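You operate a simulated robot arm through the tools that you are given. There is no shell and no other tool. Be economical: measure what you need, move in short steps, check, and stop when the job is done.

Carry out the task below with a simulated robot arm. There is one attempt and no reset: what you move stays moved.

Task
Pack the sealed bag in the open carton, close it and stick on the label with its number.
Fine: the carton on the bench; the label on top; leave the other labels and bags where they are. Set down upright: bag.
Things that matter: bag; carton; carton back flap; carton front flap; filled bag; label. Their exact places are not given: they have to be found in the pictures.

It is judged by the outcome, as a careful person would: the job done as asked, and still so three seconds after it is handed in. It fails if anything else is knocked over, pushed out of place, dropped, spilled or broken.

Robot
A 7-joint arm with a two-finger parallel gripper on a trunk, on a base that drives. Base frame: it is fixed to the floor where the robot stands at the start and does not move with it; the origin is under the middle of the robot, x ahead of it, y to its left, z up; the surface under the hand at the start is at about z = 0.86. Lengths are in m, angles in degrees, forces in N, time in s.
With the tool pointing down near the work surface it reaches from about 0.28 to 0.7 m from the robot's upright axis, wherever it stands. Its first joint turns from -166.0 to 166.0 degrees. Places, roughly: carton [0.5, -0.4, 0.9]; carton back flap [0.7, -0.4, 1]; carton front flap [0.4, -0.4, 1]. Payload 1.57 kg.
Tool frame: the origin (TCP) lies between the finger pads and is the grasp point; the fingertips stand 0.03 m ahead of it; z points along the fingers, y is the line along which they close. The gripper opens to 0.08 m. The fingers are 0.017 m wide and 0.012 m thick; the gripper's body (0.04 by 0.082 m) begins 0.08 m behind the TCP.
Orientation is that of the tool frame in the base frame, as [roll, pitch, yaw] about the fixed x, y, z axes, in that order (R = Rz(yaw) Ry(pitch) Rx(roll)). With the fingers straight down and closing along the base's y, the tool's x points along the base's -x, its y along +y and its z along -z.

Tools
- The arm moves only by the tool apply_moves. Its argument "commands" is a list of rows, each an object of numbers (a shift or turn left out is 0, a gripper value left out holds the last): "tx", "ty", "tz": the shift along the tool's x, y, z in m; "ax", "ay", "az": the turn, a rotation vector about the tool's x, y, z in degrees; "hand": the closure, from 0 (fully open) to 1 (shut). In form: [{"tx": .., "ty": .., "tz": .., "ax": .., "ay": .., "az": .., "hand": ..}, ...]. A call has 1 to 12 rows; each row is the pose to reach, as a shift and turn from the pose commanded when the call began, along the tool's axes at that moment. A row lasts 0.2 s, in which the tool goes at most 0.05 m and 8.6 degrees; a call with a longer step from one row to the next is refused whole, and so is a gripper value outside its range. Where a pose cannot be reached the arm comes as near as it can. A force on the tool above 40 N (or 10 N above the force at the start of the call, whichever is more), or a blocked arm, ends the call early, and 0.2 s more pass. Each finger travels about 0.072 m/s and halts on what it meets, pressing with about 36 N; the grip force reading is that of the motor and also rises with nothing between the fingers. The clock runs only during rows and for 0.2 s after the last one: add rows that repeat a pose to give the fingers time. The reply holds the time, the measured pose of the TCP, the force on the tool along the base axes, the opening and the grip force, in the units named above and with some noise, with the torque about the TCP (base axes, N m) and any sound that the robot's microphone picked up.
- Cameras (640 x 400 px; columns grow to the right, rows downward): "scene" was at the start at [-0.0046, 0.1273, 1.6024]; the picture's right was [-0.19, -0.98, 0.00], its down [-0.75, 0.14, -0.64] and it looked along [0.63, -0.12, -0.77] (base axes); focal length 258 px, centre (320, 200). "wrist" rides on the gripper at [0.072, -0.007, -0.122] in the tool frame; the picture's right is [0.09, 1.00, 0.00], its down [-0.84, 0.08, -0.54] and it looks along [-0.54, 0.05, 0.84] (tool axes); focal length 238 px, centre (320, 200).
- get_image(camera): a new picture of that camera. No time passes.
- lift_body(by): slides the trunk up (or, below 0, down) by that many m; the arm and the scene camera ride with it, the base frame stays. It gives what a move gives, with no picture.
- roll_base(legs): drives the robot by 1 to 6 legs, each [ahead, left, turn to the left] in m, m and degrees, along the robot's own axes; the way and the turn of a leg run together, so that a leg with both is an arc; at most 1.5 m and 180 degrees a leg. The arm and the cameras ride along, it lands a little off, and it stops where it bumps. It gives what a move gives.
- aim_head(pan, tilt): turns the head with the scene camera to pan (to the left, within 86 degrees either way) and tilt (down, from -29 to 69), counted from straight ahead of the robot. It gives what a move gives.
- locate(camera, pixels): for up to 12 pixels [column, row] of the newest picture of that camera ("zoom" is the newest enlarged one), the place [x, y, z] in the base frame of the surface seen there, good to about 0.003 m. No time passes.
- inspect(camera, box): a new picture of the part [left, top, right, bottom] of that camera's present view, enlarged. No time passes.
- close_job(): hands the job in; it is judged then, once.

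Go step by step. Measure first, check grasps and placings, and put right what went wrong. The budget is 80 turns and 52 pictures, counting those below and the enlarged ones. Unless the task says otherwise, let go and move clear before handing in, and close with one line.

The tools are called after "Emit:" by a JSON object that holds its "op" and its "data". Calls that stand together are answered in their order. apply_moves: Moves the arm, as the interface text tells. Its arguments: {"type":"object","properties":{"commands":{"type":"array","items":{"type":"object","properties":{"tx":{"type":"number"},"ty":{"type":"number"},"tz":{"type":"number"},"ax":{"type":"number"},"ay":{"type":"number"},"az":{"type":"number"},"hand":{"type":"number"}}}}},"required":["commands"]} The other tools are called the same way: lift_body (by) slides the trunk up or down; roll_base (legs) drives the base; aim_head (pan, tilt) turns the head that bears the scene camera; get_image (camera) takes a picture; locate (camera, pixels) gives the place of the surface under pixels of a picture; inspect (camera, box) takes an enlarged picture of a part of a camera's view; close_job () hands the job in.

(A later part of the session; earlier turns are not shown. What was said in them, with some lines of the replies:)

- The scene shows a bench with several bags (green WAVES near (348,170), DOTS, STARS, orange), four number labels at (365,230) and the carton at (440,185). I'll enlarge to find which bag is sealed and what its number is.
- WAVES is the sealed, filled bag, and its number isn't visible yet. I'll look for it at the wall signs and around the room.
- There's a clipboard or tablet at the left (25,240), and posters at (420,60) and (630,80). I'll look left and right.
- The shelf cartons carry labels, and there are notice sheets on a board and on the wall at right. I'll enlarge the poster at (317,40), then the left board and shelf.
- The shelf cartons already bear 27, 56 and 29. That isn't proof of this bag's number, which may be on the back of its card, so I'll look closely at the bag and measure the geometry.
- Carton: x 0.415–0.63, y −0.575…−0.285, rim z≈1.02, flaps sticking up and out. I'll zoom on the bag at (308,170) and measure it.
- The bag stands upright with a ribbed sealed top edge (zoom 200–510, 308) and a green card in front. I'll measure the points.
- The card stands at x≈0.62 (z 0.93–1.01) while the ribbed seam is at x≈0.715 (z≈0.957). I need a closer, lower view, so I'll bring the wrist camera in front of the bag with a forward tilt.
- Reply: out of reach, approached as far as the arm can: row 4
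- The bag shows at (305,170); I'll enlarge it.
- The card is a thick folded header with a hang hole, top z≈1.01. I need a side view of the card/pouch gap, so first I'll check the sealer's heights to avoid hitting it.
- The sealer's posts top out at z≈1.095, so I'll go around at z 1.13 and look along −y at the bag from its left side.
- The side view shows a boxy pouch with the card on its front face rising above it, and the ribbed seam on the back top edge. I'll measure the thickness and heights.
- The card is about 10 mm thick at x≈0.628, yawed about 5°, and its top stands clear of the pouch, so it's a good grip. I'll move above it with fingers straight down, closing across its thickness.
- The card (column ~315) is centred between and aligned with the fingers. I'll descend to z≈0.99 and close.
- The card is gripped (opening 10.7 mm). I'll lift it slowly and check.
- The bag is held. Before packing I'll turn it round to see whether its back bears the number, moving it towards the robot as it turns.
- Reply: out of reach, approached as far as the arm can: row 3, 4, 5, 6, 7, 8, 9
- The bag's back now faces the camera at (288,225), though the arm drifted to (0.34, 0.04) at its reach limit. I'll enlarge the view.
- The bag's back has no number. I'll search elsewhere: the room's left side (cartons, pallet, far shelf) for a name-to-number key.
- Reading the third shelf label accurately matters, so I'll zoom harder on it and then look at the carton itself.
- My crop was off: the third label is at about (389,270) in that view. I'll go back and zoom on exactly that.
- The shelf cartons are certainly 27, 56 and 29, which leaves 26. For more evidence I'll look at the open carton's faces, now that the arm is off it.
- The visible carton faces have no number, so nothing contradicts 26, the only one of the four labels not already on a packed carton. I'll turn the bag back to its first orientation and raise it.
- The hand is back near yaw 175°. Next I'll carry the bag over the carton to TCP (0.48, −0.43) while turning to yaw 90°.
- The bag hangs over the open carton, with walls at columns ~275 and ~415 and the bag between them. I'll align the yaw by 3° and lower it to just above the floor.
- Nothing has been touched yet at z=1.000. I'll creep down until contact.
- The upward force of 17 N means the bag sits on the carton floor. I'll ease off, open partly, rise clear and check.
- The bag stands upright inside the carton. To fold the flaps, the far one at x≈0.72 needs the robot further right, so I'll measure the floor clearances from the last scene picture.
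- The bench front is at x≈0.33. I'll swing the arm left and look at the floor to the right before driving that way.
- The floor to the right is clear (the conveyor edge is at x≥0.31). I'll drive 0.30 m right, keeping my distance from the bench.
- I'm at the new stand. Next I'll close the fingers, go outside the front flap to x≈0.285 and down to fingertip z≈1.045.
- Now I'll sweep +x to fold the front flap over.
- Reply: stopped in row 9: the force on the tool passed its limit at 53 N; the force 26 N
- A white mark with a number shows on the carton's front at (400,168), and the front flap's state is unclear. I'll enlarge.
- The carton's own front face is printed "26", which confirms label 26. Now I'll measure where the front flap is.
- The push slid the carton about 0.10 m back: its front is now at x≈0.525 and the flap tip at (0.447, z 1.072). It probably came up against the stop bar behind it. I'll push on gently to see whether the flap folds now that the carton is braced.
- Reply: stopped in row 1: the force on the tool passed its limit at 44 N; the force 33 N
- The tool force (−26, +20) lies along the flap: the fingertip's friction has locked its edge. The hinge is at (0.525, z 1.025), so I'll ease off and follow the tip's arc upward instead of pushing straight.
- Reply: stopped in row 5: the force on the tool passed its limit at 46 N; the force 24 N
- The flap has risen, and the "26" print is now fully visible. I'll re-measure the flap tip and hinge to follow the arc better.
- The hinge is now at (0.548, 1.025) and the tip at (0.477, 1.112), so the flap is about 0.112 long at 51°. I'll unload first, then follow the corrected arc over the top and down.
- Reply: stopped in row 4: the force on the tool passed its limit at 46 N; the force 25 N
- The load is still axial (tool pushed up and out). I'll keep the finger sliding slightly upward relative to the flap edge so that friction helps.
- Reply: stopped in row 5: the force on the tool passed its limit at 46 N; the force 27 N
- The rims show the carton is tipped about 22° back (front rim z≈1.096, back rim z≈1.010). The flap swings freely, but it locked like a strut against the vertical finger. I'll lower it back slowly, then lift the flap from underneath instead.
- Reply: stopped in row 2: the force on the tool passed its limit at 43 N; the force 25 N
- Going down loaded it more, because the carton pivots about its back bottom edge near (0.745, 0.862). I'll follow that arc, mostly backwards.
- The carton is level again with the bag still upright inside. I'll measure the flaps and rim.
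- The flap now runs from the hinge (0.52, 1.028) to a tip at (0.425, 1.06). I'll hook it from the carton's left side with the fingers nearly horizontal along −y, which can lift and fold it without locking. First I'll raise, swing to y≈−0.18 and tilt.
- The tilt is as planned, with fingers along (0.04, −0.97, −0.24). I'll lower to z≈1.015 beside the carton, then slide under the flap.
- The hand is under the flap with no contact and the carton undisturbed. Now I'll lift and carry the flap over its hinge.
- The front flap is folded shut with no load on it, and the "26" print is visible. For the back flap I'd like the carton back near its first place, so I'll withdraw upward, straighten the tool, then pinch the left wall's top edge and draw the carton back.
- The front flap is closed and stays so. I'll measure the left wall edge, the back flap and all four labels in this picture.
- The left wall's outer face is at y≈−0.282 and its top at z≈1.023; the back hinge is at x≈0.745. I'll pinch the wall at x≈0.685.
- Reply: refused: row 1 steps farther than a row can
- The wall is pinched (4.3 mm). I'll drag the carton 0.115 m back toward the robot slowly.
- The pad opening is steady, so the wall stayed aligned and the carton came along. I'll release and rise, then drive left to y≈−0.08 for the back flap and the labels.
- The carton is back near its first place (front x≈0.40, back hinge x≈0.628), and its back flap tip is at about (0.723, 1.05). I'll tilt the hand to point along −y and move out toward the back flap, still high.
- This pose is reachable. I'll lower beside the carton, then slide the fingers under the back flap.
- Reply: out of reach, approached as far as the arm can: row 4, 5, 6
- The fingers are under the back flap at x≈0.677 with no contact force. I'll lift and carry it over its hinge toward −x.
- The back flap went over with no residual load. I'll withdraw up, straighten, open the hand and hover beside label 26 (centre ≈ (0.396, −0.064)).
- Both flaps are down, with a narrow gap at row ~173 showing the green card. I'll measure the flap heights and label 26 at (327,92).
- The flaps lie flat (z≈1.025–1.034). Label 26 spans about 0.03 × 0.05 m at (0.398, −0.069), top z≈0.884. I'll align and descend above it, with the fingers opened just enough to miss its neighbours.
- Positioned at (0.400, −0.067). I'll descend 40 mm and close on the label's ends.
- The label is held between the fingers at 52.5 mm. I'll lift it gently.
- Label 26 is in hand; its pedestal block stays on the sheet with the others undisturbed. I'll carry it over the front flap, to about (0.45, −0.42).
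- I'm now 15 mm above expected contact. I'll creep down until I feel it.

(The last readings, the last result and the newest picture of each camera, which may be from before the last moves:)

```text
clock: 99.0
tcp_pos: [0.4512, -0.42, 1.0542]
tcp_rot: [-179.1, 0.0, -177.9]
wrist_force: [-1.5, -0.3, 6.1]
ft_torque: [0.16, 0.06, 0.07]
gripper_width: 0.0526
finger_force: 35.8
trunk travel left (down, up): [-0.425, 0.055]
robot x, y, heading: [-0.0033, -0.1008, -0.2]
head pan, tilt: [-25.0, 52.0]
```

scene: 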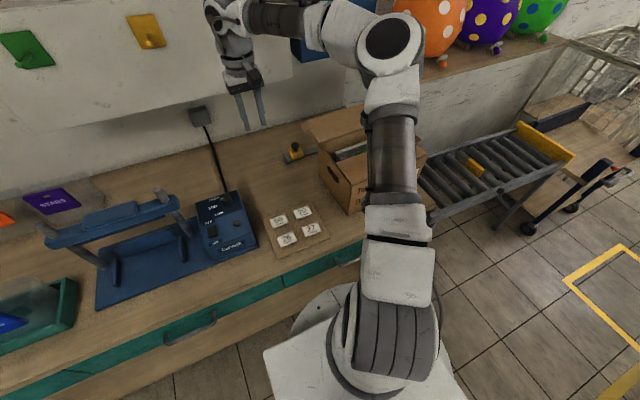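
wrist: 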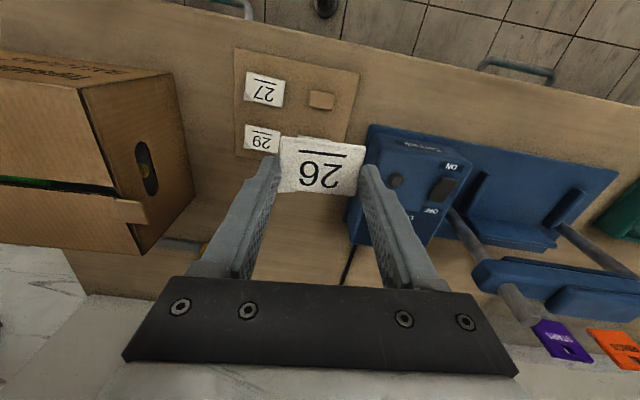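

Contact at 6 N. I'll open gently so the label settles, rise, close the fingers and press it lightly.

Emit:
{"op": "apply_moves", "data": {"commands": [{"hand": 0.3}, {"hand": 0.15}, {"hand": 0.15}, {"tz": -0.015, "hand": 0.15}, {"tz": -0.03, "hand": 0.15}, {"tz": -0.03, "hand": 1}, {"tz": -0.03, "hand": 1}, {"tz": -0.03, "hand": 1}, {"tz": -0.03, "hand": 1}]}}

Emit:
{"op": "apply_moves", "data": {"commands": [{"tz": 0.012}, {"tz": 0.02}, {"tz": 0.024}, {"tz": 0.027}, {"tz": 0.029}, {"tz": 0.03}, {"tz": 0.03}]}}

```text
clock: 101.0
tcp_pos: [0.4508, -0.4205, 1.0837]
tcp_rot: [-179.2, 0.0, -178.0]
wrist_force: [0.3, 0.4, 0.5]
ft_torque: [0.02, 0.0, 0.01]
gripper_width: 0.0
finger_force: 21.2
trunk travel left (down, up): [-0.425, 0.055]
robot x, y, heading: [-0.0012, -0.1009, -0.3]
head pan, tilt: [-25.0, 52.0]
```

```text
clock: 102.6
tcp_pos: [0.4497, -0.4209, 1.0585]
tcp_rot: [-178.9, 0.2, -177.8]
wrist_force: [2.4, -3.8, 36.3]
ft_torque: [-0.09, -0.01, 0.0]
gripper_width: 0.0
finger_force: 21.3
trunk travel left (down, up): [-0.425, 0.055]
robot x, y, heading: [0.001, -0.1027, -0.2]
head pan, tilt: [-25.0, 52.0]
```

I pressed it on firmly. I'll rise clear and move aside for the last check picture.

Emit:
{"op": "apply_moves", "data": {"commands": [{"tz": -0.01}, {"tz": -0.05}, {"tz": -0.09}, {"tz": -0.13}, {"tz": -0.17}, {"tz": -0.2, "ty": 0.03}, {"tz": -0.2, "ty": 0.07}, {"tz": -0.2, "ty": 0.11}, {"tz": -0.2, "ty": 0.15}, {"tz": -0.2, "ty": 0.18}]}}

Emit:
{"op": "get_image", "data": {"camera": "wrist"}}

```text
clock: 104.8
tcp_pos: [0.4448, -0.2382, 1.2523]
tcp_rot: [-179.3, 0.0, -177.9]
wrist_force: [-0.5, 0.6, -0.1]
ft_torque: [0.04, 0.01, -0.01]
gripper_width: 0.0001
finger_force: 21.3
trunk travel left (down, up): [-0.425, 0.055]
robot x, y, heading: [-0.0006, -0.1007, -0.2]
head pan, tilt: [-25.0, 52.0]
```

```text
0 pictures are left
```

wrist: 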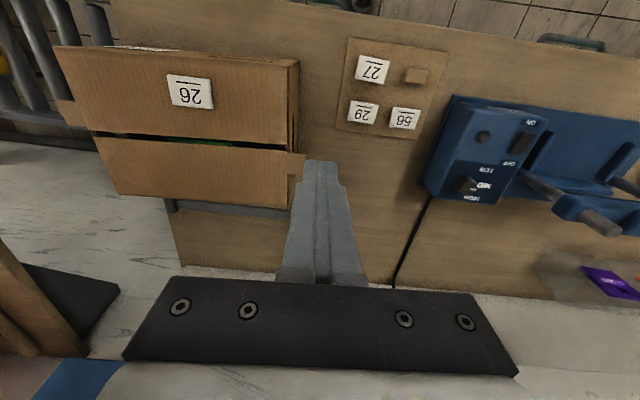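

Label 26 lies flat on the front flap at (190,92), both flaps are shut, and the other labels are in place. One last check of heights.

Emit:
{"op": "locate", "data": {"camera": "wrist", "pixels": [[172, 80], [208, 82], [212, 105], [174, 104], [190, 85], [110, 90], [260, 100], [120, 125], [120, 145], [240, 155], [200, 190], [290, 165]]}}

```text
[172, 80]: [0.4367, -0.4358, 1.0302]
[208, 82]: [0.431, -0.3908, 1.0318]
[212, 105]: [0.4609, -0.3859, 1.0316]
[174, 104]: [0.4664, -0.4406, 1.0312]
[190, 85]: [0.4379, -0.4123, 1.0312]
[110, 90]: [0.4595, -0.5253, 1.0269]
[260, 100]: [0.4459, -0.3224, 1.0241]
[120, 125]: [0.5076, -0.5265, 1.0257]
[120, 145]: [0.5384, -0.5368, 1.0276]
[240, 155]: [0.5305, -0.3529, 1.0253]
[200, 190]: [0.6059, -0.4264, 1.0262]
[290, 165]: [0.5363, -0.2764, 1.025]
```

The label is flat on the flap (z≈1.031) and both flaps are level at z≈1.026. The hand is clear, so I'm handing in.

Emit:
{"op": "close_job", "data": {}}

```text
The job is handed in.
```

The WAVES bag stands upright in the carton, both flaps are closed, and label 26, matching the number printed on the carton, is stuck on top. While I was folding the front flap, the carton slid about 0.1 m back and tipped about 22°; I lowered it level and drew it back to within about 2 cm of where it started.
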